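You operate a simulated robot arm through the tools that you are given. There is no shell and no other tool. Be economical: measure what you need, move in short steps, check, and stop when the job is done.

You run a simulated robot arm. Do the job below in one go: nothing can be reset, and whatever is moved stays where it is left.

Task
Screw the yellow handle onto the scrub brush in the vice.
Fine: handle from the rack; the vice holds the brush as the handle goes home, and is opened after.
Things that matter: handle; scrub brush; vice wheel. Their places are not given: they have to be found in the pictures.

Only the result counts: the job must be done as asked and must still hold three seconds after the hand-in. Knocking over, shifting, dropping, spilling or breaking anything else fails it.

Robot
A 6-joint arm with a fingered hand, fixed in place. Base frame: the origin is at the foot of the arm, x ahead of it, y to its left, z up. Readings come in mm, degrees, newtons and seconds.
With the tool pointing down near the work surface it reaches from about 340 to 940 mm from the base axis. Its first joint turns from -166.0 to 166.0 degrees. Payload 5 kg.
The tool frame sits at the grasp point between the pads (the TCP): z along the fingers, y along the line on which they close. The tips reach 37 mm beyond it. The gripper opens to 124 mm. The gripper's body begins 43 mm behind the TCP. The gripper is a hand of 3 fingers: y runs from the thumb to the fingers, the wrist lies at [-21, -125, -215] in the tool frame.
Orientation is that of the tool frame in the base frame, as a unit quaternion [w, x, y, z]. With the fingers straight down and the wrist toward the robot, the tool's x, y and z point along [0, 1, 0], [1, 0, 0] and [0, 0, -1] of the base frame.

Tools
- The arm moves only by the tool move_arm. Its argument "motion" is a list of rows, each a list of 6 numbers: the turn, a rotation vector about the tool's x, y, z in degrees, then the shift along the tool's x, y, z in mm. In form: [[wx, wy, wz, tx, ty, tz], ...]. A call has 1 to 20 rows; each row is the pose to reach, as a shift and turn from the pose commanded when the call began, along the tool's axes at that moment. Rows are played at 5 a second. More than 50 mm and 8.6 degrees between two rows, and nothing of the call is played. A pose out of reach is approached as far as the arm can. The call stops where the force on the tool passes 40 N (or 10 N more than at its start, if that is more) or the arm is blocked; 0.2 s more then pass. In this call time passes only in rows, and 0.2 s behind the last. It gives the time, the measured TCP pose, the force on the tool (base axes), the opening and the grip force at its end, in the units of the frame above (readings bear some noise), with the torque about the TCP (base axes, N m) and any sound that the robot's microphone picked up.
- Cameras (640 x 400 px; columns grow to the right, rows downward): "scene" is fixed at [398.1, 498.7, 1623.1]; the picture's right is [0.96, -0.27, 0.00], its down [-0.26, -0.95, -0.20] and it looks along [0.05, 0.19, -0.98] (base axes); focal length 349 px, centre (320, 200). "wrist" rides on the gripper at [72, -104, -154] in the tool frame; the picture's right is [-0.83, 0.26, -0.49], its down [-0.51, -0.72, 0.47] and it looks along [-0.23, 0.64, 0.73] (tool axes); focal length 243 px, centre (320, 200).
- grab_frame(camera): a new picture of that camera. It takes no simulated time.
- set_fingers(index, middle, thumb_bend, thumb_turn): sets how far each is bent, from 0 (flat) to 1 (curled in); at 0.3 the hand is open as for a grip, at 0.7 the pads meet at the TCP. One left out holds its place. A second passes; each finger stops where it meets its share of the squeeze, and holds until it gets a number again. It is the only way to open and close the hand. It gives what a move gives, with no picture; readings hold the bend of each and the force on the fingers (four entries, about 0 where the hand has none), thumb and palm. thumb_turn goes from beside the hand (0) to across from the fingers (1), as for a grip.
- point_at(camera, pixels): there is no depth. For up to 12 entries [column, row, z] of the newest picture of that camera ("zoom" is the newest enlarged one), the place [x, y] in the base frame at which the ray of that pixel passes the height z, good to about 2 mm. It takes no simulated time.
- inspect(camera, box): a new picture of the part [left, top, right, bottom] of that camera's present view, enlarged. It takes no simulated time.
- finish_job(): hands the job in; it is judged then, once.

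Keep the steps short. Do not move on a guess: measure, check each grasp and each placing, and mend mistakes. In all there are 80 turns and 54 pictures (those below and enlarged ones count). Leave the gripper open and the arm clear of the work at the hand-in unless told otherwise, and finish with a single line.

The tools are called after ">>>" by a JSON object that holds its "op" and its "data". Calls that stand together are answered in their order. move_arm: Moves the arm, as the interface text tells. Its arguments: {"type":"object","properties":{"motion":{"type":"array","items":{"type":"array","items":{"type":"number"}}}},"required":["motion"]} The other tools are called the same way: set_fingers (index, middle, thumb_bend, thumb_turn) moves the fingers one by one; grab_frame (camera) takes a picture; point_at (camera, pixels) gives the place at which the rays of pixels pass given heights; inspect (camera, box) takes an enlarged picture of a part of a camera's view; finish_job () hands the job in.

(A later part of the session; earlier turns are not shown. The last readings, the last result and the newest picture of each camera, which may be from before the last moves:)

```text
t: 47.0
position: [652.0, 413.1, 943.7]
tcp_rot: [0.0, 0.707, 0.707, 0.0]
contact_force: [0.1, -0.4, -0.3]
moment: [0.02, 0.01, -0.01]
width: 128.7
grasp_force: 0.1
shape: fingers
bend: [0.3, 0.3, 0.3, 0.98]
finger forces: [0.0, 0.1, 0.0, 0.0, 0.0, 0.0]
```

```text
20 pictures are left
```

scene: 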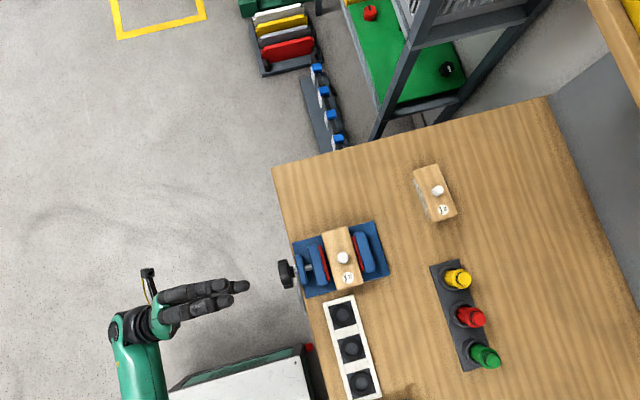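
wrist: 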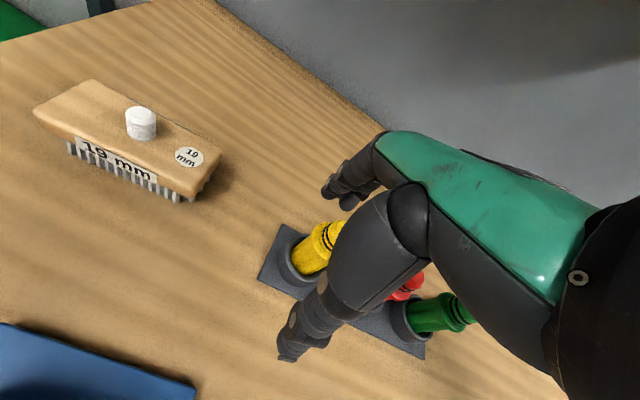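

The handle sits between thumb and fingers. I'll close the hand and lift 15 mm as a check.

>>> {"op": "set_fingers", "data": {"index": 0.75, "middle": 0.75, "thumb_bend": 0.75}}

>>> {"op": "move_arm", "data": {"motion": [[0, 0, 0, 0, 0, -8], [0, 0, 0, 0, 0, -15]]}}

>>> {"op": "inspect", "data": {"camera": "wrist", "box": [240, 160, 400, 360]}}

```text
t: 48.0
position: [654.7, 413.3, 942.9]
tcp_rot: [0.0, 0.707, 0.707, 0.001]
contact_force: [10.9, -3.1, -0.2]
moment: [-0.18, -0.65, 0.08]
width: 24.6
grasp_force: 20.5
shape: fingers
bend: [0.61, 0.64, 0.67, 0.96]
finger forces: [11.8, 15.0, 0.0, 0.1, 14.9, 0.0]
```

```text
t: 48.6
position: [653.1, 412.7, 956.3]
tcp_rot: [-0.001, 0.707, 0.707, -0.001]
contact_force: [6.1, -1.5, -2.6]
moment: [-0.02, -0.44, 0.02]
width: 24.3
grasp_force: 20.0
shape: fingers
bend: [0.61, 0.64, 0.67, 0.96]
finger forces: [11.5, 11.6, 0.1, 0.1, 16.4, 0.0]
```

```text
2.00 times, centred on (320, 260) of wrist
```

zoom: 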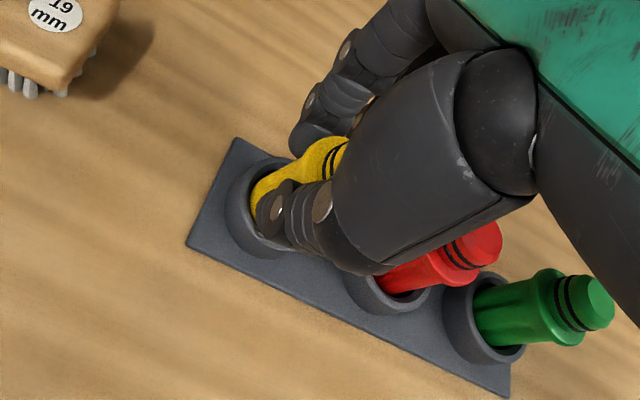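

It's held. I'll lift 100 mm more and check it from both cameras.

>>> {"op": "move_arm", "data": {"motion": [[0, 0, 0, 0, 0, -25], [0, 0, 0, 0, 0, -50], [0, 0, 0, 0, 0, -75], [0, 0, 0, 0, 0, -100]]}}

>>> {"op": "inspect", "data": {"camera": "wrist", "box": [240, 160, 400, 260]}}

```text
t: 49.6
position: [651.6, 410.6, 1058.8]
tcp_rot: [0.0, 0.707, 0.707, 0.0]
contact_force: [-0.5, 0.2, -0.1]
moment: [0.04, 0.02, 0.02]
width: 22.4
grasp_force: 18.4
shape: fingers
bend: [0.62, 0.65, 0.67, 0.95]
finger forces: [8.7, 11.4, 0.1, 0.1, 17.9, 0.0]
```

```text
4.00 times, centred on (320, 210) of wrist
```

zoom: 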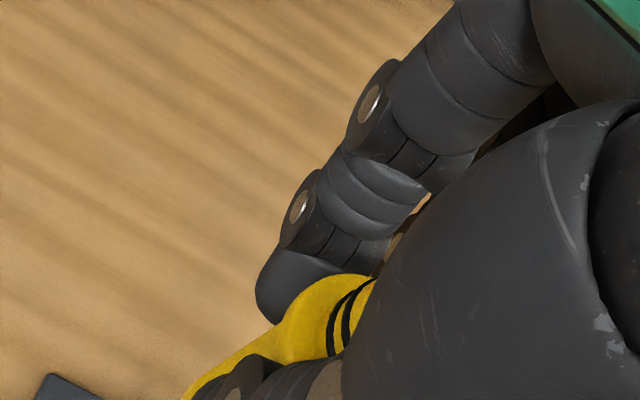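

>>> {"op": "inspect", "data": {"camera": "wrist", "box": [270, 210, 366, 290]}}

>>> {"op": "inspect", "data": {"camera": "scene", "box": [420, 230, 532, 300]}}

```text
5.00 times, centred on (318, 250) of wrist
```

zoom: 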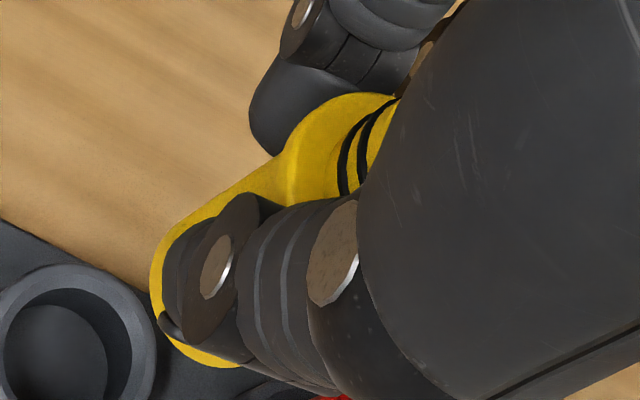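

```text
5.71 times, centred on (476, 265) of scene
```

zoom: 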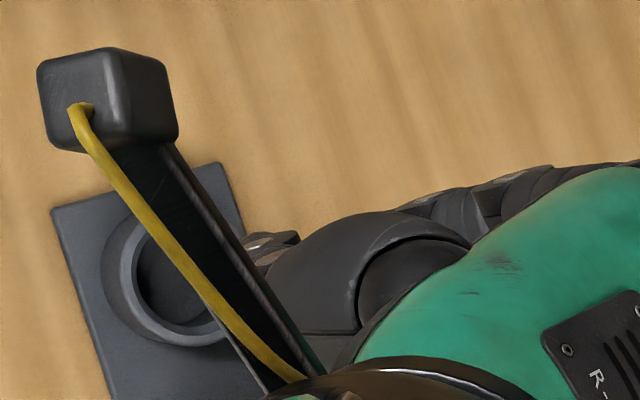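

The handle hangs straight down from the hand, with its bottom about 80 mm below the TCP. I'll carry it over the stud at this height, then wind the yaw back to get stroke room.

>>> {"op": "move_arm", "data": {"motion": [[0, 0, 0, 20, -40, 0], [0, 0, 0, 40, -80, 0], [0, 0, 0, 60, -120, 0], [0, 0, 0, 80, -160, 0], [0, 0, 0, 98, -201.5, 0]]}}

>>> {"op": "move_arm", "data": {"motion": [[0, 0, -8, 0, 0, 0], [0, 0, -16, 0, 0, 0], [0, 0, -24, 0, 0, 0], [0, 0, -32, 0, 0, 0], [0, 0, -40, 0, 0, 0], [0, 0, -48, 0, 0, 0], [0, 0, -56, 0, 0, 0], [0, 0, -64, 0, 0, 0], [0, 0, -72, 0, 0, 0], [0, 0, -80, 0, 0, 0], [0, 0, -88, 0, 0, 0], [0, 0, -96, 0, 0, 0], [0, 0, -104, 0, 0, 0], [0, 0, -112, 0, 0, 0], [0, 0, -120, 0, 0, 0], [0, 0, -128, 0, 0, 0], [0, 0, -136, 0, 0, 0], [0, 0, -144, 0, 0, 0], [0, 0, -152, 0, 0, 0], [0, 0, -160, 0, 0, 0]]}}

>>> {"op": "grab_frame", "data": {"camera": "wrist"}}

```text
t: 50.8
position: [451.0, 506.6, 1053.9]
tcp_rot: [0.0, 0.707, 0.707, 0.0]
contact_force: [0.4, -0.8, -1.4]
moment: [-0.01, 0.02, 0.0]
width: 22.2
grasp_force: 19.2
shape: fingers
bend: [0.62, 0.65, 0.67, 0.95]
finger forces: [8.9, 11.3, 0.0, 0.0, 17.9, 0.0]
```

```text
t: 55.0
position: [467.7, 541.0, 1035.9]
tcp_rot: [0.001, -0.574, 0.819, 0.0]
contact_force: [-0.5, 0.5, -0.4]
moment: [0.0, 0.0, -0.01]
width: 22.1
grasp_force: 19.2
shape: fingers
bend: [0.62, 0.65, 0.67, 0.95]
finger forces: [8.8, 11.5, 0.0, 0.0, 17.8, 0.0]
out of reach, approached as far as the arm can: row 18, 19, 20
```

```text
15 pictures are left
```

wrist: 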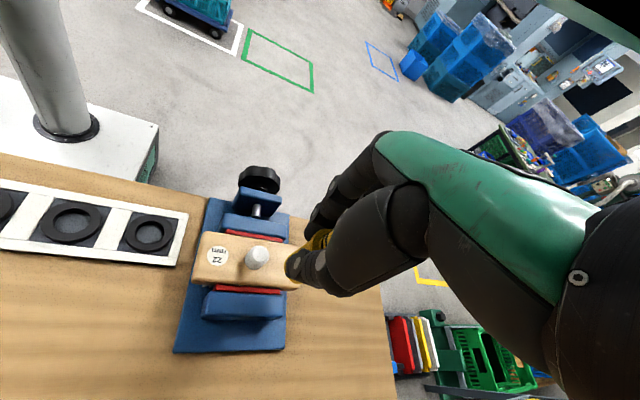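

Reach ends near yaw −136°. I'll go back to about −132° over the stud at z≈1059.

>>> {"op": "move_arm", "data": {"motion": [[0, 0, 7, 9, 1.5, -6], [0, 0, 14, 18, 3, -12], [0, 0, 21, 27, 4, -18], [0, 0, 28, 36, 5.2, -23]]}}

>>> {"op": "inspect", "data": {"camera": "wrist", "box": [250, 200, 346, 290]}}

```text
t: 56.0
position: [449.6, 510.5, 1059.8]
tcp_rot: [0.001, -0.358, 0.934, 0.0]
contact_force: [-0.1, 0.4, -0.4]
moment: [-0.03, 0.02, 0.01]
width: 22.0
grasp_force: 18.7
shape: fingers
bend: [0.62, 0.65, 0.67, 0.95]
finger forces: [8.9, 11.7, 0.1, 0.1, 17.8, 0.0]
```

```text
4.44 times, centred on (298, 245) of wrist
```

zoom: 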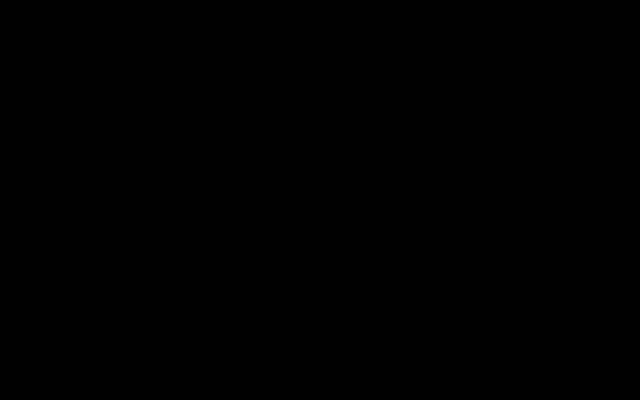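

The frame is black, a camera dropout. I'll lower to z≈1036 (about 15 mm clearance) and look again.

>>> {"op": "move_arm", "data": {"motion": [[0, 0, 0, 0, 0, 12], [0, 0, 0, 0, 0, 24]]}}

>>> {"op": "inspect", "data": {"camera": "wrist", "box": [250, 200, 346, 290]}}

```text
t: 56.6
position: [450.1, 509.5, 1036.0]
tcp_rot: [0.0, -0.359, 0.933, 0.0]
contact_force: [-0.2, -0.3, -0.3]
moment: [0.03, 0.01, -0.03]
width: 21.9
grasp_force: 18.8
shape: fingers
bend: [0.62, 0.65, 0.67, 0.95]
finger forces: [8.7, 11.5, 0.0, 0.0, 17.9, 0.0]
```

```text
4.44 times, centred on (298, 245) of wrist
```

zoom: 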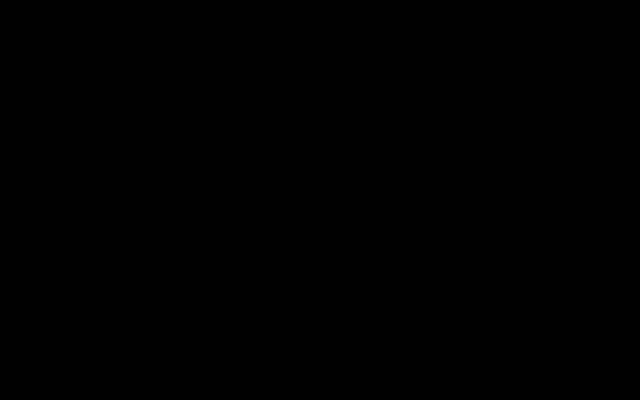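

The wrist camera is still black. I'll try the scene camera.

>>> {"op": "inspect", "data": {"camera": "scene", "box": [290, 220, 402, 290]}}

```text
5.71 times, centred on (346, 255) of scene
```

zoom: 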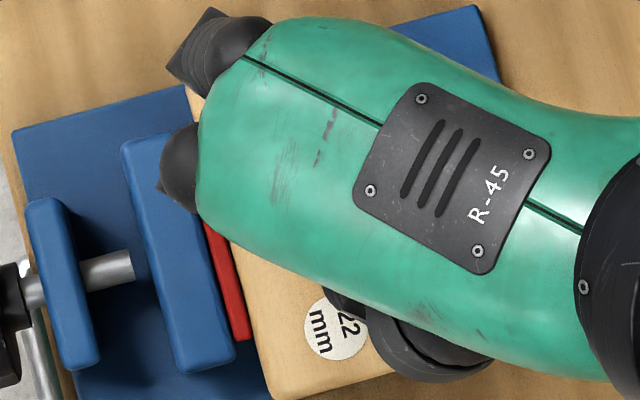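

The scene camera works, but the stud is hidden under the hand. I'll apply a small centring correction and lower slowly by feel.

>>> {"op": "move_arm", "data": {"motion": [[0, 0, 0, 2, 0.3, 3], [0, 0, 0, 2, 0.3, 6], [0, 0, 0, 2, 0.3, 8], [0, 0, 0, 2, 0.3, 10], [0, 0, 0, 2, 0.3, 12], [0, 0, 0, 2, 0.3, 13], [0, 0, 0, 2, 0.3, 14]]}}

>>> {"op": "inspect", "data": {"camera": "wrist", "box": [250, 200, 346, 290]}}

```text
t: 58.2
position: [449.3, 508.4, 1021.7]
tcp_rot: [0.0, -0.359, 0.933, -0.001]
contact_force: [0.4, 0.3, -1.0]
moment: [0.01, -0.02, 0.0]
width: 21.9
grasp_force: 18.9
shape: fingers
bend: [0.62, 0.65, 0.67, 0.95]
finger forces: [8.8, 11.6, 0.2, 0.1, 17.8, 0.1]
```

```text
4.44 times, centred on (298, 245) of wrist
```

zoom: 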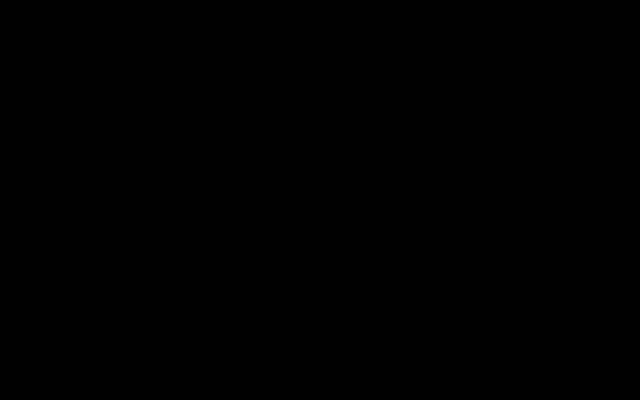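

The wrist camera stays out, so I'll go by force. I'll lower in 1 mm steps.

>>> {"op": "move_arm", "data": {"motion": [[0, 0, 0, 0, 0, 1], [0, 0, 0, 0, 0, 2], [0, 0, 0, 0, 0, 3], [0, 0, 0, 0, 0, 4], [0, 0, 0, 0, 0, 5]]}}

```text
t: 59.4
position: [447.6, 506.3, 1018.1]
tcp_rot: [0.0, -0.358, 0.934, 0.001]
contact_force: [-0.8, -0.8, -0.8]
moment: [-0.04, 0.01, 0.02]
width: 21.9
grasp_force: 19.0
shape: fingers
bend: [0.62, 0.65, 0.67, 0.95]
finger forces: [8.8, 11.5, 0.1, 0.0, 17.8, 0.1]
```

>>> {"op": "move_arm", "data": {"motion": [[0, 0, 0, 0, 0, 1], [0, 0, 0, 0, 0, 2], [0, 0, 0, 0, 0, 3], [0, 0, 0, 0, 0, 4]]}}

>>> {"op": "move_arm", "data": {"motion": [[0, 0, 0, 0, 0, 1], [0, 0, 0, 0, 0, 2], [0, 0, 0, 0, 0, 3]]}}

```text
t: 60.4
position: [449.0, 509.5, 1012.1]
tcp_rot: [0.0, -0.359, 0.934, 0.0]
contact_force: [-0.6, 0.5, -1.2]
moment: [0.02, 0.01, -0.04]
width: 22.0
grasp_force: 18.7
shape: fingers
bend: [0.62, 0.65, 0.67, 0.95]
finger forces: [8.8, 11.6, 0.1, 0.1, 17.7, 0.0]
```

```text
t: 61.2
position: [446.6, 506.9, 1009.7]
tcp_rot: [0.0, -0.358, 0.934, 0.0]
contact_force: [0.2, 0.2, -1.1]
moment: [0.01, 0.04, 0.03]
width: 21.8
grasp_force: 19.3
shape: fingers
bend: [0.62, 0.65, 0.67, 0.95]
finger forces: [8.8, 11.6, 0.1, 0.0, 17.7, 0.0]
```

>>> {"op": "move_arm", "data": {"motion": [[0, 0, 0, 0, 0, 1], [0, 0, 0, 0, 0, 2], [0, 0, 0, 0, 0, 3], [0, 0, 0, 0, 0, 4]]}}

>>> {"op": "move_arm", "data": {"motion": [[0, 0, 0, 0, 0, 1], [0, 0, 0, 0, 0, 2], [0, 0, 0, 0, 0, 3], [0, 0, 0, 0, 0, 4]]}}

```text
t: 62.2
position: [448.3, 508.2, 1004.8]
tcp_rot: [0.0, -0.358, 0.934, 0.0]
contact_force: [-0.1, -0.3, -0.7]
moment: [0.01, 0.02, 0.02]
width: 21.7
grasp_force: 19.3
shape: fingers
bend: [0.62, 0.65, 0.67, 0.95]
finger forces: [8.8, 11.6, 0.0, 0.0, 17.8, 0.0]
```

```text
t: 63.2
position: [447.8, 508.9, 1001.0]
tcp_rot: [0.001, -0.359, 0.933, 0.0]
contact_force: [0.0, 0.0, -1.2]
moment: [-0.01, 0.0, 0.02]
width: 21.6
grasp_force: 19.3
shape: fingers
bend: [0.62, 0.65, 0.67, 0.95]
finger forces: [8.8, 11.6, 0.0, 0.0, 17.7, 0.0]
```

>>> {"op": "move_arm", "data": {"motion": [[0, 0, 0, 0, 0, 1], [0, 0, 0, 0, 0, 2], [0, 0, 0, 0, 0, 3], [0, 0, 0, 0, 0, 4]]}}

>>> {"op": "move_arm", "data": {"motion": [[0, 0, 0, 0, 0, 1], [0, 0, 0, 0, 0, 2], [0, 0, 0, 0, 0, 3], [0, 0, 0, 0, 0, 4]]}}

```text
t: 64.2
position: [447.3, 508.3, 997.8]
tcp_rot: [0.001, -0.359, 0.933, 0.0]
contact_force: [-1.1, 0.2, 9.7]
moment: [0.0, -0.01, -0.04]
width: 21.4
grasp_force: 20.7
shape: fingers
bend: [0.71, 0.65, 0.68, 0.95]
finger forces: [9.6, 12.8, 0.1, 0.1, 18.4, 0.0]
```

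```text
t: 65.2
position: [446.7, 508.0, 995.2]
tcp_rot: [0.001, -0.359, 0.934, 0.002]
contact_force: [-2.3, 5.6, 29.2]
moment: [0.19, 0.14, 0.03]
width: 20.5
grasp_force: 25.1
shape: fingers
bend: [0.71, 0.65, 0.68, 0.94]
finger forces: [11.7, 18.8, 0.0, 0.0, 20.4, 0.0]
```

Contact at z≈998. I'll ease off 2.5 mm, then try turning +64° while watching force and torque for thread engagement.

>>> {"op": "move_arm", "data": {"motion": [[0, 0, 0, 0, 0, -2.5], [0, 0, 8, 0, 0, -2.5], [0, 0, 16, 0, 0, -2.5], [0, 0, 24, 0, 0, -2.5], [0, 0, 32, 0, 0, -2.5], [0, 0, 40, 0, 0, -2.5], [0, 0, 48, 0, 0, -2.5], [0, 0, 56, 0, 0, -2.5], [0, 0, 64, 0, 0, -2.5]]}}

>>> {"op": "inspect", "data": {"camera": "scene", "box": [290, 220, 402, 290]}}

```text
t: 67.2
position: [446.8, 508.8, 994.3]
tcp_rot: [-0.001, 0.192, 0.981, 0.0]
contact_force: [-5.2, 18.8, 3.5]
moment: [0.72, -0.06, 0.12]
width: 20.8
grasp_force: 22.4
shape: fingers
bend: [0.71, 0.64, 0.68, 0.95]
finger forces: [15.8, 13.7, 0.0, 0.1, 15.1, 0.0]
```

```text
5.71 times, centred on (346, 255) of scene
```

zoom: 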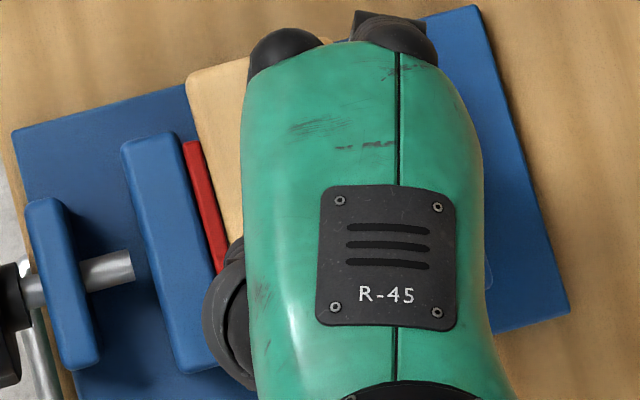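

Vertical force dropped as I turned, which suggests threading. The lateral force (+19 N in y) fits a ~2 mm offset of the handle axis from the TCP. I'll correct it and turn about the handle axis with a small descent.

>>> {"op": "move_arm", "data": {"motion": [[0, 0, 0, 1.16, 1.8, 0.3], [0, 0, 8, 1.1, 2.08, 0.4], [0, 0, 16, 1.0, 2.34, 0.5], [0, 0, 24, 0.86, 2.59, 0.6], [0, 0, 32, 0.7, 2.81, 0.7], [0, 0, 40, 0.5, 3.02, 0.8]]}}

>>> {"op": "move_arm", "data": {"motion": [[0, 0, 8, -0.2, 0.17, 0.1], [0, 0, 16, -0.4, 0.3, 0.2], [0, 0, 24, -0.6, 0.35, 0.3], [0, 0, 32, -0.9, 0.4, 0.4], [0, 0, 40, -1.1, 0.4, 0.5]]}}

```text
t: 68.6
position: [448.7, 511.3, 994.3]
tcp_rot: [0.0, 0.515, 0.857, 0.0]
contact_force: [1.3, 9.4, 3.1]
moment: [0.36, -0.23, 0.16]
width: 20.8
grasp_force: 21.7
shape: fingers
bend: [0.71, 0.65, 0.68, 0.94]
finger forces: [12.4, 14.0, 0.0, 0.0, 17.8, 0.0]
```

```text
t: 69.8
position: [449.8, 510.8, 995.3]
tcp_rot: [0.001, 0.778, 0.628, 0.001]
contact_force: [12.6, 12.0, -0.3]
moment: [0.26, -0.48, 0.13]
width: 21.1
grasp_force: 21.6
shape: fingers
bend: [0.71, 0.65, 0.68, 0.94]
finger forces: [14.8, 11.4, 0.0, 0.0, 16.7, 0.0]
```

The forces fit an axis offset of c≈(2.3, 0.4) mm in the tool frame. I'll continue turning about that axis with the corrected offset and about 6 mm/rev descent.

>>> {"op": "move_arm", "data": {"motion": [[0, 0, 0, 1.64, 0.61, 0], [0, 0, 8, 1.56, 0.93, 0.13], [0, 0, 16, 1.44, 1.23, 0.27], [0, 0, 24, 1.28, 1.51, 0.4], [0, 0, 32, 1.08, 1.77, 0.53], [0, 0, 40, 0.84, 1.99, 0.67]]}}

>>> {"op": "move_arm", "data": {"motion": [[0, 0, 8, -0.08, 0.32, 0.13], [0, 0, 16, -0.2, 0.62, 0.27], [0, 0, 24, -0.36, 0.9, 0.4], [0, 0, 32, -0.56, 1.16, 0.53], [0, 0, 40, -0.8, 1.38, 0.67]]}}

```text
t: 71.2
position: [474.1, 530.6, 966.0]
tcp_rot: [-0.001, 0.946, 0.325, -0.001]
contact_force: [9.9, -6.1, 2.3]
moment: [-0.2, -0.29, 0.28]
width: 0.9
grasp_force: 6.0
shape: fingers
bend: [0.71, 0.65, 0.72, 0.96]
finger forces: [0.1, 11.6, 0.1, 0.0, 0.0, 0.1]
out of reach, approached as far as the arm can: row 5, 6
```

```text
t: 72.3
position: [484.6, 530.0, 966.8]
tcp_rot: [-0.003, 1.0, 0.03, 0.006]
contact_force: [20.4, 2.8, -5.4]
moment: [0.11, -0.43, 0.39]
width: 0.9
grasp_force: 10.3
shape: fingers
bend: [0.71, 0.72, 0.72, 0.96]
finger forces: [0.0, 20.6, 0.0, 0.1, 0.1, 0.0]
out of reach, approached as far as the arm can: row 1, 2, 3, 5
stopped in row 5: the force on the tool passed its limit at 43 N (the readings are from after the stop); the commanded pose is now the measured one
```

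I exceeded the yaw limit and the arm swung off the handle. I'll stop and look before anything else.

>>> {"op": "grab_frame", "data": {"camera": "scene"}}

>>> {"op": "grab_frame", "data": {"camera": "wrist"}}

```text
9 pictures are left
```

scene: 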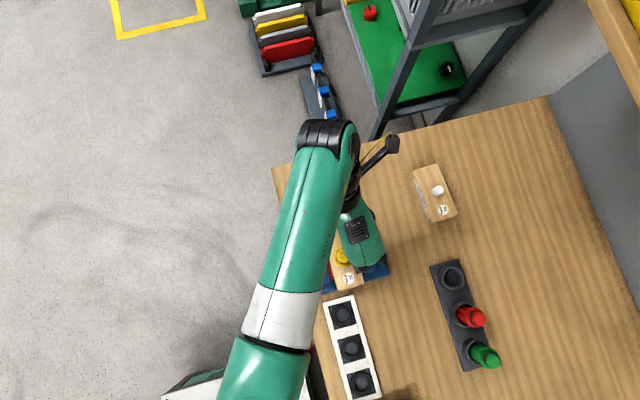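

```text
8 pictures are left
```

wrist: 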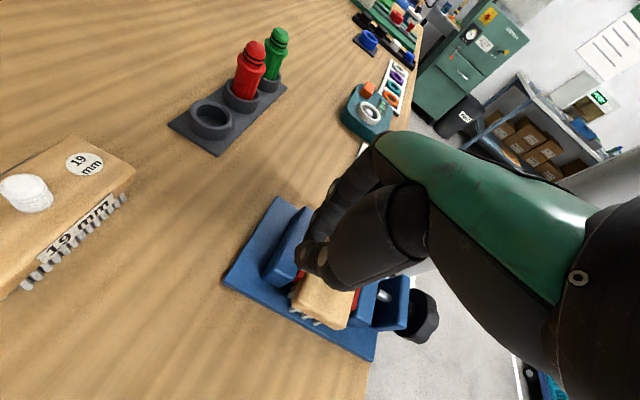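

The handle still stands on the stud (yellow at (343,255)) and the wrist camera is back. I'll ease away in +x, then rise and unwind the yaw.

>>> {"op": "move_arm", "data": {"motion": [[0, 0, 0, 5, 0, 0], [0, 0, 0, 10, 0, 0], [0, 0, 0, 10, 0, -30], [0, 0, 0, 10, 0, -70], [0, 0, 0, 10, 0, -110], [0, 0, -8, 10, 0, -130], [0, 0, -16, 10, 0, -130], [0, 0, -24, 10, 0, -130], [0, 0, -32, 10, 0, -130], [0, 0, -40, 10, 0, -130], [0, 0, -48, 10, 0, -130], [0, 0, -56, 10, 0, -130], [0, 0, -64, 10, 0, -130], [0, 0, -72, 10, 0, -130], [0, 0, -80, 10, 0, -130], [0, 0, -86, 10, 0, -130]]}}

```text
t: 75.7
position: [562.0, 672.5, 1076.3]
tcp_rot: [0.002, 0.803, 0.596, 0.003]
contact_force: [0.2, -1.2, -1.0]
moment: [0.02, -0.01, -0.02]
width: 1.0
grasp_force: 0.2
shape: fingers
bend: [0.71, 0.72, 0.72, 0.96]
finger forces: [0.1, 0.0, 0.1, 0.1, 0.0, 0.0]
out of reach, approached as far as the arm can: row 3, 4, 5, 6, 7, 8, 9, 10, 11, 12, 13, 14, 15, 16
```

>>> {"op": "inspect", "data": {"camera": "scene", "box": [295, 225, 391, 285]}}

```text
6.67 times, centred on (343, 255) of scene
```

zoom: 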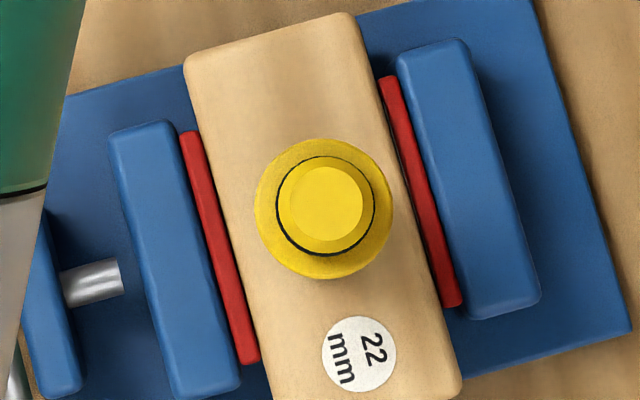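

The handle stands upright and concentric on the stud. I'll open the hand and go to a hover near yaw −130° to measure the handle height before the next stroke.

>>> {"op": "set_fingers", "data": {"index": 0.3, "middle": 0.3, "thumb_bend": 0.3}}

>>> {"op": "move_arm", "data": {"motion": [[0, 0, -8, -20, -6, -45], [0, 0, -16, -50, -16, -65], [0, 0, -24, -80, -26, -65], [0, 0, -32, -110, -36, -65], [0, 0, -40, -140, -46, -65], [0, 0, -48, -152, -50, -65], [0, 0, -56, -152, -50, -65], [0, 0, -64, -152, -50, -65], [0, 0, -72, -152, -50, -65], [0, 0, -80, -152, -50, -65], [0, 0, -88, -152, -50, -65], [0, 0, -96, -152, -50, -65], [0, 0, -104, -152, -50, -65], [0, 0, -112, -152, -50, -65], [0, 0, -120, -152, -50, -65], [0, 0, -128, -152, -50, -65], [0, 0, -136, -152, -50, -65], [0, 0, -144, -152, -50, -65]]}}

>>> {"op": "grab_frame", "data": {"camera": "wrist"}}

```text
t: 76.7
position: [560.7, 672.1, 1075.3]
tcp_rot: [0.002, 0.804, 0.595, 0.003]
contact_force: [0.4, 0.0, -0.6]
moment: [-0.01, -0.02, 0.01]
width: 128.2
grasp_force: 0.2
shape: fingers
bend: [0.3, 0.3, 0.3, 0.97]
finger forces: [0.0, 0.0, 0.0, 0.0, 0.0, 0.0]
```

```text
t: 78.9
position: [589.2, 704.7, 1301.6]
tcp_rot: [-0.037, 0.454, 0.888, -0.072]
contact_force: [1.3, 4.0, -2.6]
moment: [-0.47, 0.0, 0.0]
width: 129.0
grasp_force: 0.1
shape: fingers
bend: [0.3, 0.3, 0.3, 0.98]
finger forces: [0.0, 0.1, 0.0, 0.0, 0.1, 0.0]
out of reach, approached as far as the arm can: row 1, 2, 3, 4, 5, 6, 7, 8, 9, 10, 11
stopped in row 11: the force on the tool passed its limit at 58 N (the readings are from after the stop); the commanded pose is now the measured one
```

```text
6 pictures are left
```

wrist: 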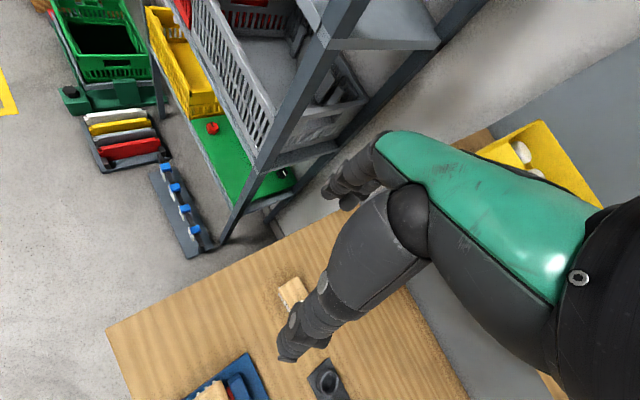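

The arm went high and touched something. I need one scene picture to see its configuration.

>>> {"op": "grab_frame", "data": {"camera": "scene"}}

```text
5 pictures are left
```

scene: 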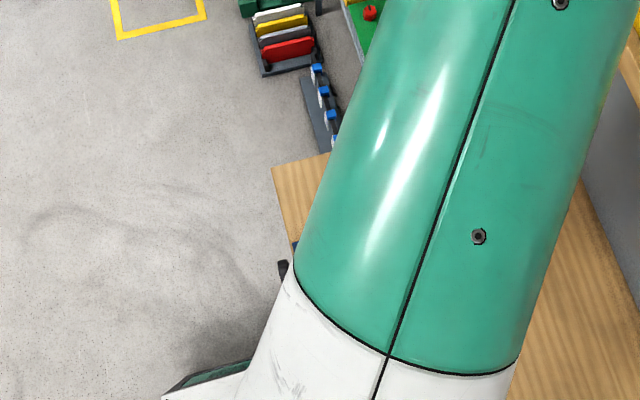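

The upper arm is raised close under the camera. I'll ease the hand down, inward and level toward a known good pose in small steps.

>>> {"op": "move_arm", "data": {"motion": [[-1, 0.3, 4, -14, -7, 18], [-2, 0.7, 8, -27, -14, 36], [-3, 1, 12, -41, -21, 54], [-4, 1.3, 16, -54, -28, 72], [-5, 1.6, 20, -68, -35, 90], [-6, 2, 24, -81, -42, 108], [-7, 2.3, 28, -95, -49, 126], [-8, 2.6, 32, -108, -55, 144], [-8.9, 2.9, 35.5, -122, -62, 162]]}}

```text
t: 80.9
position: [655.8, 668.1, 1191.8]
tcp_rot: [-0.008, 0.676, 0.737, -0.008]
contact_force: [0.2, 0.0, 0.3]
moment: [0.02, -0.02, 0.02]
width: 129.1
grasp_force: 0.1
shape: fingers
bend: [0.3, 0.3, 0.3, 0.97]
finger forces: [0.0, 0.1, 0.0, 0.0, 0.1, 0.0]
out of reach, approached as far as the arm can: row 1, 2, 3, 4, 5, 6, 7, 8, 9
```

All rows were clipped, so a joint is at its limit. I'll test whether turning the yaw positive frees it before moving inward.

>>> {"op": "move_arm", "data": {"motion": [[0, 0, 8, 0, 0, 0], [0, 0, 16, 0, 0, 0], [0, 0, 24, 0, 0, 0], [0, 0, 32, 0, 0, 0], [0, 0, 40, 0, 0, 0], [0, 0, 48, -10, -10, 0], [0, 0, 56, -30, -30, 0], [0, 0, 64, -50, -50, 0]]}}

```text
t: 82.7
position: [577.6, 566.8, 1190.2]
tcp_rot: [-0.003, 0.964, 0.267, -0.011]
contact_force: [-0.6, 0.7, 0.4]
moment: [-0.04, 0.01, -0.02]
width: 128.9
grasp_force: 0.1
shape: fingers
bend: [0.3, 0.3, 0.3, 0.98]
finger forces: [0.0, 0.1, 0.1, 0.0, 0.1, 0.1]
out of reach, approached as far as the arm can: row 1, 2, 3, 4, 5, 6, 7, 8
```

More positive yaw lets it come inward. I'll keep turning positive and move toward the handle at height.

>>> {"op": "move_arm", "data": {"motion": [[0, 0, 8, 0, 0, 0], [0, 0, 16, 0, 0, 0], [0, 0, 24, -10, 0, 0], [0, 0, 32, -25, 0, 0], [0, 0, 40, -40, 0, 0], [0, 0, 48, -60, -3, 0], [0, 0, 56, -78, -6, 0], [0, 0, 64, -78, -6, 0]]}}

```text
t: 84.5
position: [559.0, 541.0, 1189.1]
tcp_rot: [-0.003, 0.991, 0.131, -0.01]
contact_force: [0.1, -0.7, 0.5]
moment: [0.01, 0.0, 0.0]
width: 128.8
grasp_force: 0.1
shape: fingers
bend: [0.3, 0.3, 0.3, 0.98]
finger forces: [0.1, 0.1, 0.0, 0.1, 0.1, 0.1]
out of reach, approached as far as the arm can: row 1, 2, 3, 4, 5, 6, 7, 8
```

>>> {"op": "move_arm", "data": {"motion": [[0, 0, 0, 0, 0, 0], [0, 0, -8, 0, 0, 0], [0, 0, -16, 0, 0, 0], [0, 0, -24, 0, 0, 0]]}}

```text
t: 85.5
position: [580.7, 576.1, 1187.0]
tcp_rot: [-0.002, 0.95, 0.312, -0.012]
contact_force: [-0.6, 0.3, -0.1]
moment: [0.0, -0.01, 0.01]
width: 129.0
grasp_force: 0.0
shape: fingers
bend: [0.3, 0.3, 0.3, 0.98]
finger forces: [0.1, 0.0, 0.1, 0.0, 0.1, 0.0]
out of reach, approached as far as the arm can: row 2, 3, 4
```

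The wrist distance from the shoulder is constant (~854 mm): the arm is stretched straight and can't bend inward directly. A pure downward move should bend the elbow. There's nothing tall below (581,576).

>>> {"op": "move_arm", "data": {"motion": [[0, 0, 0, 0, 0, 20], [0, 0, 0, 0, 0, 40], [0, 0, 0, 0, 0, 60], [0, 0, 0, 0, 0, 80], [0, 0, 0, 0, 0, 100], [0, 0, 0, 0, 0, 120], [0, 0, 0, 0, 0, 140]]}}

```text
t: 87.1
position: [575.7, 575.0, 1049.8]
tcp_rot: [-0.003, 0.942, 0.335, -0.01]
contact_force: [-0.2, -0.2, 0.0]
moment: [0.0, 0.01, 0.01]
width: 128.9
grasp_force: 0.1
shape: fingers
bend: [0.3, 0.3, 0.3, 0.98]
finger forces: [0.0, 0.0, 0.0, 0.1, 0.1, 0.0]
out of reach, approached as far as the arm can: row 1, 2, 7
```

Mostly in reach again. Now I'll unwind the yaw to 0 and come inward.

>>> {"op": "move_arm", "data": {"motion": [[0, 0, 0, -12, 11, -5], [0, 0, -7, -24, 21, -10], [0, 0, -14, -36, 32, -15], [0, 0, -21, -48, 43, -20], [0, 0, -28, -60, 54, -25], [0, 0, -35, -71, 64, -30], [0, 0, -42, -71, 64, -30], [0, 0, -50, -71, 64, -30]]}}

```text
t: 88.9
position: [560.8, 480.1, 1079.0]
tcp_rot: [-0.008, 0.712, 0.702, -0.008]
contact_force: [-0.4, 0.4, 0.3]
moment: [0.0, 0.0, 0.03]
width: 129.0
grasp_force: 0.0
shape: fingers
bend: [0.3, 0.3, 0.3, 0.98]
finger forces: [0.1, 0.0, 0.1, 0.0, 0.0, 0.0]
```

Recovered. I'll level the tool, move above the handle, then rotate to yaw −128° around its axis.

>>> {"op": "move_arm", "data": {"motion": [[-0.6, 0, -0.4, 9, -38, 0], [-1.3, 0, -0.8, 18, -76, 0], [-1.3, 0, -0.8, 28, -112.7, 0]]}}

>>> {"op": "move_arm", "data": {"motion": [[0, 0, -8, 0, 0, 0], [0, 0, -16, 0, 0, 0], [0, 0, -24, 0, 0, 0], [0, 0, -32, 0, 0, 0], [0, 0, -40, 0, 0, 0], [0, 0, -48, 0, 0, 0], [0, 0, -56, 0, 0, 0], [0, 0, -64, 0, 0, 0], [0, 0, -72, 0, 0, 0], [0, 0, -80, 0, 0, 0], [0, 0, -88, 0, 0, 0], [0, 0, -96, 0, 0, 0], [0, 0, -104, 0, 0, 0], [0, 0, -112, 0, 0, 0], [0, 0, -120, 0, 0, 0], [0, 0, -128, 0, 0, 0]]}}

>>> {"op": "grab_frame", "data": {"camera": "wrist"}}

```text
t: 89.7
position: [446.5, 510.6, 1081.7]
tcp_rot: [0.0, 0.707, 0.707, 0.0]
contact_force: [0.8, 0.7, 0.5]
moment: [0.03, 0.04, 0.04]
width: 129.2
grasp_force: 0.1
shape: fingers
bend: [0.3, 0.3, 0.3, 0.98]
finger forces: [0.1, 0.0, 0.0, 0.0, 0.0, 0.0]
```

```text
t: 93.1
position: [448.1, 509.5, 1082.1]
tcp_rot: [0.0, -0.325, 0.946, 0.001]
contact_force: [-0.6, 0.1, 0.0]
moment: [0.01, 0.02, 0.0]
width: 129.0
grasp_force: 0.1
shape: fingers
bend: [0.3, 0.3, 0.3, 0.98]
finger forces: [0.0, 0.1, 0.0, 0.0, 0.1, 0.0]
```

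```text
4 pictures are left
```

wrist: 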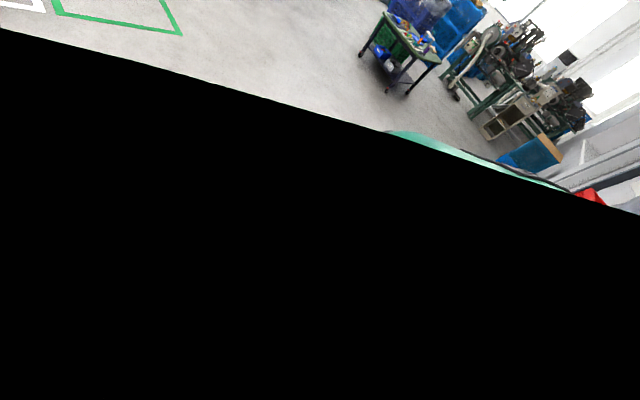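

The black is the arm itself in front of the camera at this yaw, so it isn't a fault. I'll lower over the handle with the hand open, to z≈995.

>>> {"op": "move_arm", "data": {"motion": [[0, 0, 0, 0, 0, 25], [0, 0, 0, 0, 0, 45], [0, 0, 0, 0, 0, 60], [0, 0, 0, 0, 0, 70], [0, 0, 0, 0, 0, 80], [0, 0, 0, 0, 0, 87]]}}

>>> {"op": "set_fingers", "data": {"index": 0.75, "middle": 0.75, "thumb_bend": 0.75}}

```text
t: 94.5
position: [449.3, 508.8, 993.5]
tcp_rot: [0.0, -0.325, 0.946, 0.0]
contact_force: [0.2, -1.3, -0.8]
moment: [0.0, 0.01, -0.03]
width: 129.0
grasp_force: 0.0
shape: fingers
bend: [0.3, 0.3, 0.3, 0.98]
finger forces: [0.0, 0.0, 0.1, 0.0, 0.0, 0.1]
```

```text
t: 95.5
position: [448.0, 509.5, 993.4]
tcp_rot: [0.0, -0.325, 0.946, 0.0]
contact_force: [0.0, 7.2, -6.0]
moment: [0.16, -0.05, 0.13]
width: 27.2
grasp_force: 19.6
shape: fingers
bend: [0.62, 0.65, 0.65, 0.97]
finger forces: [10.5, 11.4, 0.0, 0.1, 16.8, 0.0]
```

Gripped well, with the same finger bends as before. I'll turn 40° about the handle axis with a slight descent.

>>> {"op": "move_arm", "data": {"motion": [[0, 0, 8, -0.55, 0.78, 0.13], [0, 0, 16, -0.7, 1.0, 0.27], [0, 0, 24, -0.9, 1.2, 0.4], [0, 0, 32, -1.1, 1.38, 0.53], [0, 0, 40, -1.37, 1.52, 0.67]]}}

```text
t: 96.7
position: [449.6, 511.1, 992.9]
tcp_rot: [0.0, 0.02, 1.0, -0.001]
contact_force: [5.8, 1.1, -6.7]
moment: [0.01, -0.16, 0.15]
width: 27.3
grasp_force: 19.1
shape: fingers
bend: [0.62, 0.66, 0.65, 0.97]
finger forces: [9.1, 12.3, 0.0, 0.0, 17.8, 0.0]
```

Small side forces, and the vertical force is steady at about 6 mm/rev. I'll continue 80°.

>>> {"op": "move_arm", "data": {"motion": [[0, 0, 8, -0.6, 0.34, 0.13], [0, 0, 16, -0.79, 0.56, 0.27], [0, 0, 24, -0.98, 0.76, 0.4], [0, 0, 32, -1.2, 0.93, 0.53], [0, 0, 40, -1.44, 1.07, 0.67], [0, 0, 48, -1.69, 1.17, 0.8], [0, 0, 56, -1.96, 1.24, 0.93], [0, 0, 64, -2.23, 1.27, 1.07], [0, 0, 72, -2.5, 1.26, 1.2], [0, 0, 80, -2.78, 1.21, 1.33]]}}

```text
t: 98.9
position: [453.1, 512.4, 992.9]
tcp_rot: [-0.001, 0.658, 0.753, 0.0]
contact_force: [10.3, -10.2, -13.0]
moment: [-0.26, -0.29, 0.14]
width: 27.1
grasp_force: 20.0
shape: fingers
bend: [0.62, 0.65, 0.65, 0.98]
finger forces: [10.2, 16.2, 0.0, 0.1, 13.9, 0.0]
```

>>> {"op": "move_arm", "data": {"motion": [[0, 0, 0, -1.1, 0.85, 0.8], [0, 0, 8, -1.23, 1.09, 1.0], [0, 0, 16, -1.39, 1.31, 1.2], [0, 0, 24, -1.58, 1.51, 1.4], [0, 0, 32, -1.8, 1.68, 1.6], [0, 0, 38, -2.0, 1.78, 1.75]]}}

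```text
t: 100.3
position: [454.2, 509.9, 991.8]
tcp_rot: [-0.001, 0.867, 0.498, 0.0]
contact_force: [7.8, -7.7, -0.6]
moment: [-0.18, -0.21, 0.21]
width: 23.8
grasp_force: 20.8
shape: fingers
bend: [0.62, 0.64, 0.67, 0.97]
finger forces: [11.5, 16.9, 0.0, 0.0, 13.7, 0.0]
```

The vertical force is back to about 0 and the turn is smooth. I'll release, unwind to yaw −128° with the hand open, and regrip.

>>> {"op": "set_fingers", "data": {"index": 0.35, "middle": 0.35, "thumb_bend": 0.35}}

>>> {"op": "move_arm", "data": {"motion": [[0, 0, -7.9, 0, 0, 0], [0, 0, -15.8, 0, 0, 0], [0, 0, -23.7, 0, 0, 0], [0, 0, -31.6, 0, 0, 0], [0, 0, -39.5, -1, -1, 0], [0, 0, -47.4, -1, -1, 0], [0, 0, -55.3, -1, -1, 0], [0, 0, -63.2, -2, -2, 0], [0, 0, -71.1, -2, -2, 0], [0, 0, -79, -2, -2, 0], [0, 0, -86.9, -2, -2, 0], [0, 0, -94.8, -3.2, -3.9, 0], [0, 0, -102.7, -3.2, -3.9, 0], [0, 0, -110.6, -3.2, -3.9, 0], [0, 0, -118.5, -3.2, -3.9, 0], [0, 0, -126.4, -3.2, -3.9, 0], [0, 0, -134.3, -3.2, -3.9, 0], [0, 0, -142.2, -3.2, -3.9, 0], [0, 0, -150.1, -3.2, -3.9, 0], [0, 0, -158, -3.2, -3.9, 0]]}}

>>> {"op": "set_fingers", "data": {"index": 0.75, "middle": 0.75, "thumb_bend": 0.75}}

```text
t: 101.3
position: [453.7, 511.0, 990.7]
tcp_rot: [0.0, 0.867, 0.499, 0.0]
contact_force: [0.5, 0.1, -0.5]
moment: [-0.01, 0.02, -0.02]
width: 113.3
grasp_force: 0.0
shape: fingers
bend: [0.35, 0.35, 0.35, 0.97]
finger forces: [0.0, 0.0, 0.0, 0.1, 0.0, 0.1]
```

```text
t: 105.5
position: [449.7, 510.2, 992.4]
tcp_rot: [-0.001, -0.325, 0.946, 0.002]
contact_force: [0.2, -0.6, -0.9]
moment: [-0.02, 0.01, -0.01]
width: 113.7
grasp_force: 0.0
shape: fingers
bend: [0.35, 0.35, 0.35, 0.97]
finger forces: [0.1, 0.0, 0.0, 0.1, 0.1, 0.0]
```

```text
t: 106.5
position: [449.5, 509.1, 991.8]
tcp_rot: [0.0, -0.325, 0.946, 0.0]
contact_force: [5.2, 0.6, -8.0]
moment: [-0.02, -0.11, 0.09]
width: 27.5
grasp_force: 19.9
shape: fingers
bend: [0.71, 0.66, 0.63, 0.97]
finger forces: [9.7, 10.1, 0.0, 0.0, 20.1, 0.1]
```

Gripped. I'll turn 80°.

>>> {"op": "move_arm", "data": {"motion": [[0, 0, 8, -0.66, -0.09, 0.17], [0, 0, 16, -0.95, 0.09, 0.33], [0, 0, 24, -1.27, 0.23, 0.5], [0, 0, 32, -1.6, 0.32, 0.67], [0, 0, 40, -1.94, 0.36, 0.83], [0, 0, 48, -2.29, 0.36, 1.0], [0, 0, 56, -2.63, 0.31, 1.17], [0, 0, 64, -2.96, 0.21, 1.33], [0, 0, 72, -3.28, 0.06, 1.5], [0, 0, 80, -3.57, -0.12, 1.67]]}}

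```text
t: 108.7
position: [453.0, 511.3, 989.6]
tcp_rot: [0.0, 0.36, 0.933, 0.0]
contact_force: [-0.7, -5.3, -7.5]
moment: [-0.17, 0.08, 0.09]
width: 27.1
grasp_force: 21.0
shape: fingers
bend: [0.72, 0.67, 0.64, 0.97]
finger forces: [11.0, 10.2, 0.0, 0.0, 20.7, 0.0]
```

>>> {"op": "move_arm", "data": {"motion": [[0, 0, 8, -0.6, -0.15, 0.17], [0, 0, 16, -0.89, 0.03, 0.33], [0, 0, 24, -1.21, 0.17, 0.5], [0, 0, 32, -1.54, 0.26, 0.67], [0, 0, 40, -1.88, 0.3, 0.83], [0, 0, 48, -2.23, 0.3, 1.0], [0, 0, 56, -2.57, 0.25, 1.17], [0, 0, 64, -2.9, 0.15, 1.33], [0, 0, 72, -3.22, 0, 1.5], [0, 0, 78, -3.44, -0.13, 1.63]]}}

```text
t: 110.9
position: [454.8, 509.9, 988.8]
tcp_rot: [-0.001, 0.867, 0.498, 0.001]
contact_force: [2.1, -1.2, -3.8]
moment: [-0.09, -0.11, 0.43]
width: 26.5
grasp_force: 24.6
shape: fingers
bend: [0.72, 0.65, 0.64, 0.99]
finger forces: [13.8, 14.3, 0.0, 0.0, 21.4, 0.0]
```

The torque rose to 0.43 N·m, so it may be seating. I'll unwind and do another stroke to confirm.

>>> {"op": "set_fingers", "data": {"index": 0.35, "middle": 0.35, "thumb_bend": 0.35}}

>>> {"op": "move_arm", "data": {"motion": [[0, 0, -7.9, 0, 0, 0], [0, 0, -15.8, 0, 0, 0], [0, 0, -23.7, 0, 0, 0], [0, 0, -31.6, 0, 0, 0], [0, 0, -39.5, -1, -1, 0], [0, 0, -47.4, -1, -1, 0], [0, 0, -55.3, -1, -1, 0], [0, 0, -63.2, -2, -2, 0], [0, 0, -71.1, -2, -2, 0], [0, 0, -79, -2, -2, 0], [0, 0, -86.9, -2, -2, 0], [0, 0, -94.8, -2.2, -4.4, 0], [0, 0, -102.7, -2.2, -4.4, 0], [0, 0, -110.6, -2.2, -4.4, 0], [0, 0, -118.5, -2.2, -4.4, 0], [0, 0, -126.4, -2.2, -4.4, 0], [0, 0, -134.3, -2.2, -4.4, 0], [0, 0, -142.2, -2.2, -4.4, 0], [0, 0, -150.1, -2.2, -4.4, 0], [0, 0, -158, -2.2, -4.4, 0]]}}

>>> {"op": "set_fingers", "data": {"index": 0.8, "middle": 0.8, "thumb_bend": 0.8}}

>>> {"op": "move_arm", "data": {"motion": [[0, 0, 8, -0.27, 0.22, 0.1], [0, 0, 16, -0.56, 0.4, 0.2], [0, 0, 24, -0.88, 0.54, 0.3], [0, 0, 32, -1.21, 0.63, 0.4], [0, 0, 40, -1.55, 0.67, 0.5]]}}

```text
t: 111.9
position: [452.3, 510.1, 988.5]
tcp_rot: [0.001, 0.866, 0.499, 0.0]
contact_force: [0.0, 0.6, -0.2]
moment: [-0.04, 0.02, 0.0]
width: 113.1
grasp_force: 0.0
shape: fingers
bend: [0.35, 0.35, 0.35, 0.98]
finger forces: [0.0, 0.0, 0.1, 0.0, 0.0, 0.0]
```

```text
t: 116.1
position: [449.4, 509.8, 989.6]
tcp_rot: [0.001, -0.325, 0.946, 0.002]
contact_force: [0.2, -0.3, -0.1]
moment: [0.02, 0.0, 0.03]
width: 113.5
grasp_force: 0.1
shape: fingers
bend: [0.35, 0.35, 0.35, 0.98]
finger forces: [0.0, 0.0, 0.0, 0.0, 0.0, 0.0]
```

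```text
t: 117.1
position: [450.5, 509.6, 988.8]
tcp_rot: [0.0, -0.324, 0.946, 0.0]
contact_force: [6.5, 5.8, -6.9]
moment: [0.14, -0.16, 0.14]
width: 28.8
grasp_force: 25.6
shape: fingers
bend: [0.62, 0.67, 0.64, 0.97]
finger forces: [13.4, 12.1, 0.1, 0.1, 25.6, 0.0]
```

```text
t: 118.3
position: [450.8, 511.6, 988.6]
tcp_rot: [0.0, 0.019, 1.0, 0.001]
contact_force: [2.6, -5.9, 1.8]
moment: [-0.19, 0.02, 0.51]
width: 30.5
grasp_force: 30.0
shape: fingers
bend: [0.63, 0.67, 0.64, 1.0]
finger forces: [17.7, 11.8, 0.1, 0.1, 29.5, 0.0]
```

The torque goes straight to 0.51 N·m and the grip opens over the lobes, so it's resisting and likely home. I'll squeeze harder and turn once more.

>>> {"op": "set_fingers", "data": {"index": 0.95, "middle": 0.95, "thumb_bend": 0.95}}

>>> {"op": "move_arm", "data": {"motion": [[0, 0, 8, -0.27, 0.22, 0.1], [0, 0, 16, -0.56, 0.4, 0.2], [0, 0, 24, -0.88, 0.54, 0.3], [0, 0, 32, -1.21, 0.63, 0.4], [0, 0, 40, -1.55, 0.67, 0.5]]}}

```text
t: 119.3
position: [451.9, 511.9, 987.4]
tcp_rot: [0.0, 0.019, 1.0, 0.0]
contact_force: [22.8, 3.7, -5.3]
moment: [0.45, -0.75, 0.25]
width: 30.3
grasp_force: 31.7
shape: fingers
bend: [0.62, 0.73, 0.63, 1.0]
finger forces: [15.4, 21.8, 0.0, 0.1, 25.1, 0.0]
```

```text
t: 120.5
position: [453.0, 511.4, 985.4]
tcp_rot: [-0.001, 0.362, 0.932, -0.001]
contact_force: [17.6, -6.0, -6.0]
moment: [0.03, -0.56, 0.63]
width: 30.5
grasp_force: 30.4
shape: fingers
bend: [0.64, 0.73, 0.63, 1.0]
finger forces: [14.3, 15.8, 0.0, 0.0, 31.2, 0.0]
```

Torque is up to 0.63 N·m. I'll release, rise and move to the earlier viewing pose to check the seating visually.

>>> {"op": "set_fingers", "data": {"index": 0.3, "middle": 0.3, "thumb_bend": 0.3}}

>>> {"op": "move_arm", "data": {"motion": [[0, 0, 0, 0, 0, -30], [0, 0, 0, 0, 0, -65], [0, 0, 0, 0, 0, -100], [0, 0, 8, 1, -25, -100], [0, 0, 16, 2, -50, -100], [0, 0, 24, 3, -75, -100], [0, 0, 32, 4, -95, -100], [0, 0, 40, 5, -115, -100], [0, 0, 48, 5, -115, -100]]}}

>>> {"op": "inspect", "data": {"camera": "wrist", "box": [140, 100, 332, 280]}}

```text
t: 121.5
position: [451.6, 512.3, 987.5]
tcp_rot: [0.0, 0.36, 0.933, 0.0]
contact_force: [-0.2, -0.4, 0.3]
moment: [0.01, 0.04, -0.03]
width: 128.3
grasp_force: 0.0
shape: fingers
bend: [0.3, 0.3, 0.3, 0.98]
finger forces: [0.0, 0.0, 0.1, 0.0, 0.0, 0.0]
```

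```text
t: 123.5
position: [385.5, 434.4, 1066.7]
tcp_rot: [0.0, 0.708, 0.706, 0.003]
contact_force: [0.9, 0.8, -0.1]
moment: [0.01, 0.03, 0.01]
width: 128.5
grasp_force: 0.1
shape: fingers
bend: [0.3, 0.3, 0.3, 0.98]
finger forces: [0.0, 0.1, 0.0, 0.0, 0.0, 0.0]
out of reach, approached as far as the arm can: row 8, 9
```

```text
2.22 times, centred on (236, 190) of wrist
```

zoom: 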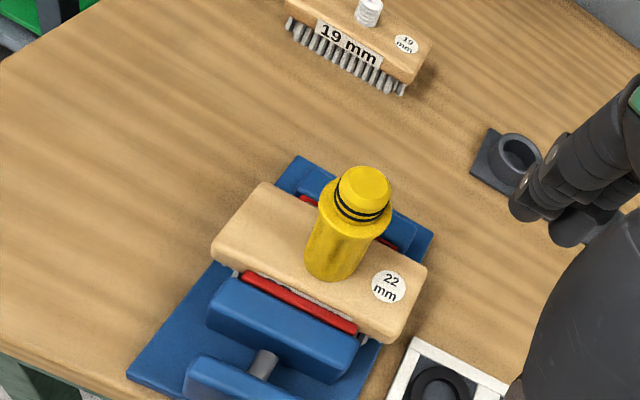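

The handle sits flush on the brush with no stud showing. Now to the vice: I'll back off, tilt the hand to point +x, and approach the wheel.

>>> {"op": "move_arm", "data": {"motion": [[-8, 0, 0, 9, -19, 0], [-16, 0, 0, 18, -38, 0], [-24, 0, 0, 27, -57, 5], [-32, 0, 0, 36, -76, 10], [-40, 0, 0, 45, -95, 15], [-48, 0, 0, 54, -114, 20], [-56, 0, 0, 63, -133, 30], [-64, 0, 0, 73.6, -154, 40], [-72, 0, 0, 73.6, -154, 40], [-80, 0, 0, 73.6, -154, 40], [-85, 0, 0, 73.6, -154, 40], [-90, 0, 0, 73.6, -154, 40]]}}

```text
t: 126.1
position: [230.3, 510.3, 1025.4]
tcp_rot: [0.5, 0.5, 0.499, 0.5]
contact_force: [0.0, -1.1, -0.5]
moment: [0.0, -0.02, -0.01]
width: 128.4
grasp_force: 0.0
shape: fingers
bend: [0.3, 0.3, 0.3, 0.98]
finger forces: [0.2, 0.0, 0.1, 0.0, 0.0, 0.0]
```

I'll roll to −32° (reachable low), lower to wheel height, then advance.

>>> {"op": "move_arm", "data": {"motion": [[0, 0, -8, 0, 0, 0], [0, 0, -16, 0, 0, 0], [0, 0, -24, 0, 0, 0], [0, 0, -32, 0, 0, 0]]}}

>>> {"op": "move_arm", "data": {"motion": [[0, 0, 0, 21, -35, 10], [0, 0, 0, 42, -70, 20], [0, 0, 0, 63.5, -105.4, 30], [0, 0, 0, 63.5, -105.4, 50], [0, 0, 0, 63.5, -105.4, 65], [0, 0, 0, 63.5, -105.4, 77]]}}

```text
t: 127.1
position: [231.5, 510.8, 1025.7]
tcp_rot: [0.619, 0.343, 0.618, 0.342]
contact_force: [1.0, 0.2, -0.2]
moment: [0.01, -0.02, 0.0]
width: 128.6
grasp_force: 0.1
shape: fingers
bend: [0.3, 0.3, 0.3, 0.98]
finger forces: [0.0, 0.1, 0.0, 0.1, 0.0, 0.0]
```

```text
t: 128.5
position: [307.8, 506.6, 902.4]
tcp_rot: [0.619, 0.344, 0.618, 0.343]
contact_force: [0.1, 0.5, 0.0]
moment: [-0.01, 0.03, -0.02]
width: 128.6
grasp_force: 0.0
shape: fingers
bend: [0.3, 0.3, 0.3, 0.98]
finger forces: [0.1, 0.0, 0.0, 0.1, 0.0, 0.0]
```

At the wheel. I'll roll to about −8°, grip firmly, and start turning anticlockwise.

>>> {"op": "move_arm", "data": {"motion": [[0, 0, 8, 0, 0, 0], [0, 0, 16, 0, 0, 0], [0, 0, 22, 0, 0, 0]]}}

>>> {"op": "set_fingers", "data": {"index": 0.85, "middle": 0.85, "thumb_bend": 0.85}}

>>> {"op": "move_arm", "data": {"motion": [[0, 0, -8, 0, 0, 0], [0, 0, -16, 0, 0, 0], [0, 0, -24, 0, 0, 0], [0, 0, -32, 0, 0, 0], [0, 0, -40, 0, 0, 0]]}}

```text
t: 129.3
position: [309.1, 506.5, 901.7]
tcp_rot: [0.542, 0.456, 0.541, 0.455]
contact_force: [-0.4, -0.1, 0.0]
moment: [0.0, -0.01, 0.07]
width: 128.6
grasp_force: 0.0
shape: fingers
bend: [0.3, 0.3, 0.3, 0.98]
finger forces: [0.0, 0.1, 0.1, 0.1, 0.1, 0.0]
```

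```text
t: 130.3
position: [310.0, 505.9, 902.5]
tcp_rot: [0.542, 0.456, 0.541, 0.454]
contact_force: [2.1, -10.2, 5.5]
moment: [-0.06, -0.19, -0.36]
width: 56.6
grasp_force: 24.4
shape: fingers
bend: [0.56, 0.61, 0.55, 0.97]
finger forces: [11.6, 13.3, 0.1, 0.0, 23.3, 0.0]
```

```text
t: 131.5
position: [309.6, 507.3, 903.5]
tcp_rot: [0.666, 0.242, 0.663, 0.241]
contact_force: [4.8, 4.4, 11.2]
moment: [0.13, -0.42, 0.16]
width: 55.4
grasp_force: 22.7
shape: fingers
bend: [0.54, 0.61, 0.58, 0.96]
finger forces: [15.3, 12.6, 0.0, 0.0, 17.4, 0.0]
```

The torque is low, so the wheel is turning. I'll continue another 120°.

>>> {"op": "move_arm", "data": {"motion": [[0, 0, -8, 0, 0, 0], [0, 0, -16, 0, 0, 0], [0, 0, -24, 0, 0, 0], [0, 0, -32, 0, 0, 0], [0, 0, -40, 0, 0, 0], [0, 0, -48, 0, 0, 0], [0, 0, -56, 0, 0, 0], [0, 0, -64, 0, 0, 0], [0, 0, -72, 0, 0, 0], [0, 0, -80, 0, 0, 0], [0, 0, -88, 0, 0, 0], [0, 0, -96, 0, 0, 0], [0, 0, -104, 0, 0, 0], [0, 0, -112, 0, 0, 0], [0, 0, -120, 0, 0, 0]]}}

>>> {"op": "inspect", "data": {"camera": "scene", "box": [295, 225, 391, 285]}}

```text
t: 134.7
position: [308.3, 508.9, 900.9]
tcp_rot: [0.541, -0.456, 0.541, -0.454]
contact_force: [-3.5, 30.2, -18.4]
moment: [0.12, 0.7, 1.06]
width: 55.5
grasp_force: 26.4
shape: fingers
bend: [0.52, 0.57, 0.59, 0.99]
finger forces: [14.3, 25.3, 0.0, 0.1, 13.5, 0.1]
```

```text
6.67 times, centred on (343, 255) of scene
```

zoom: 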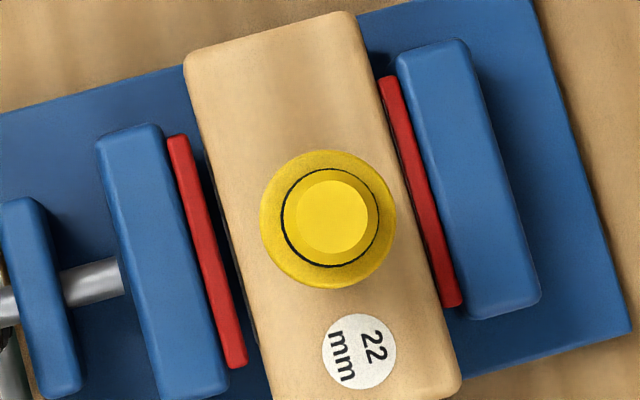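

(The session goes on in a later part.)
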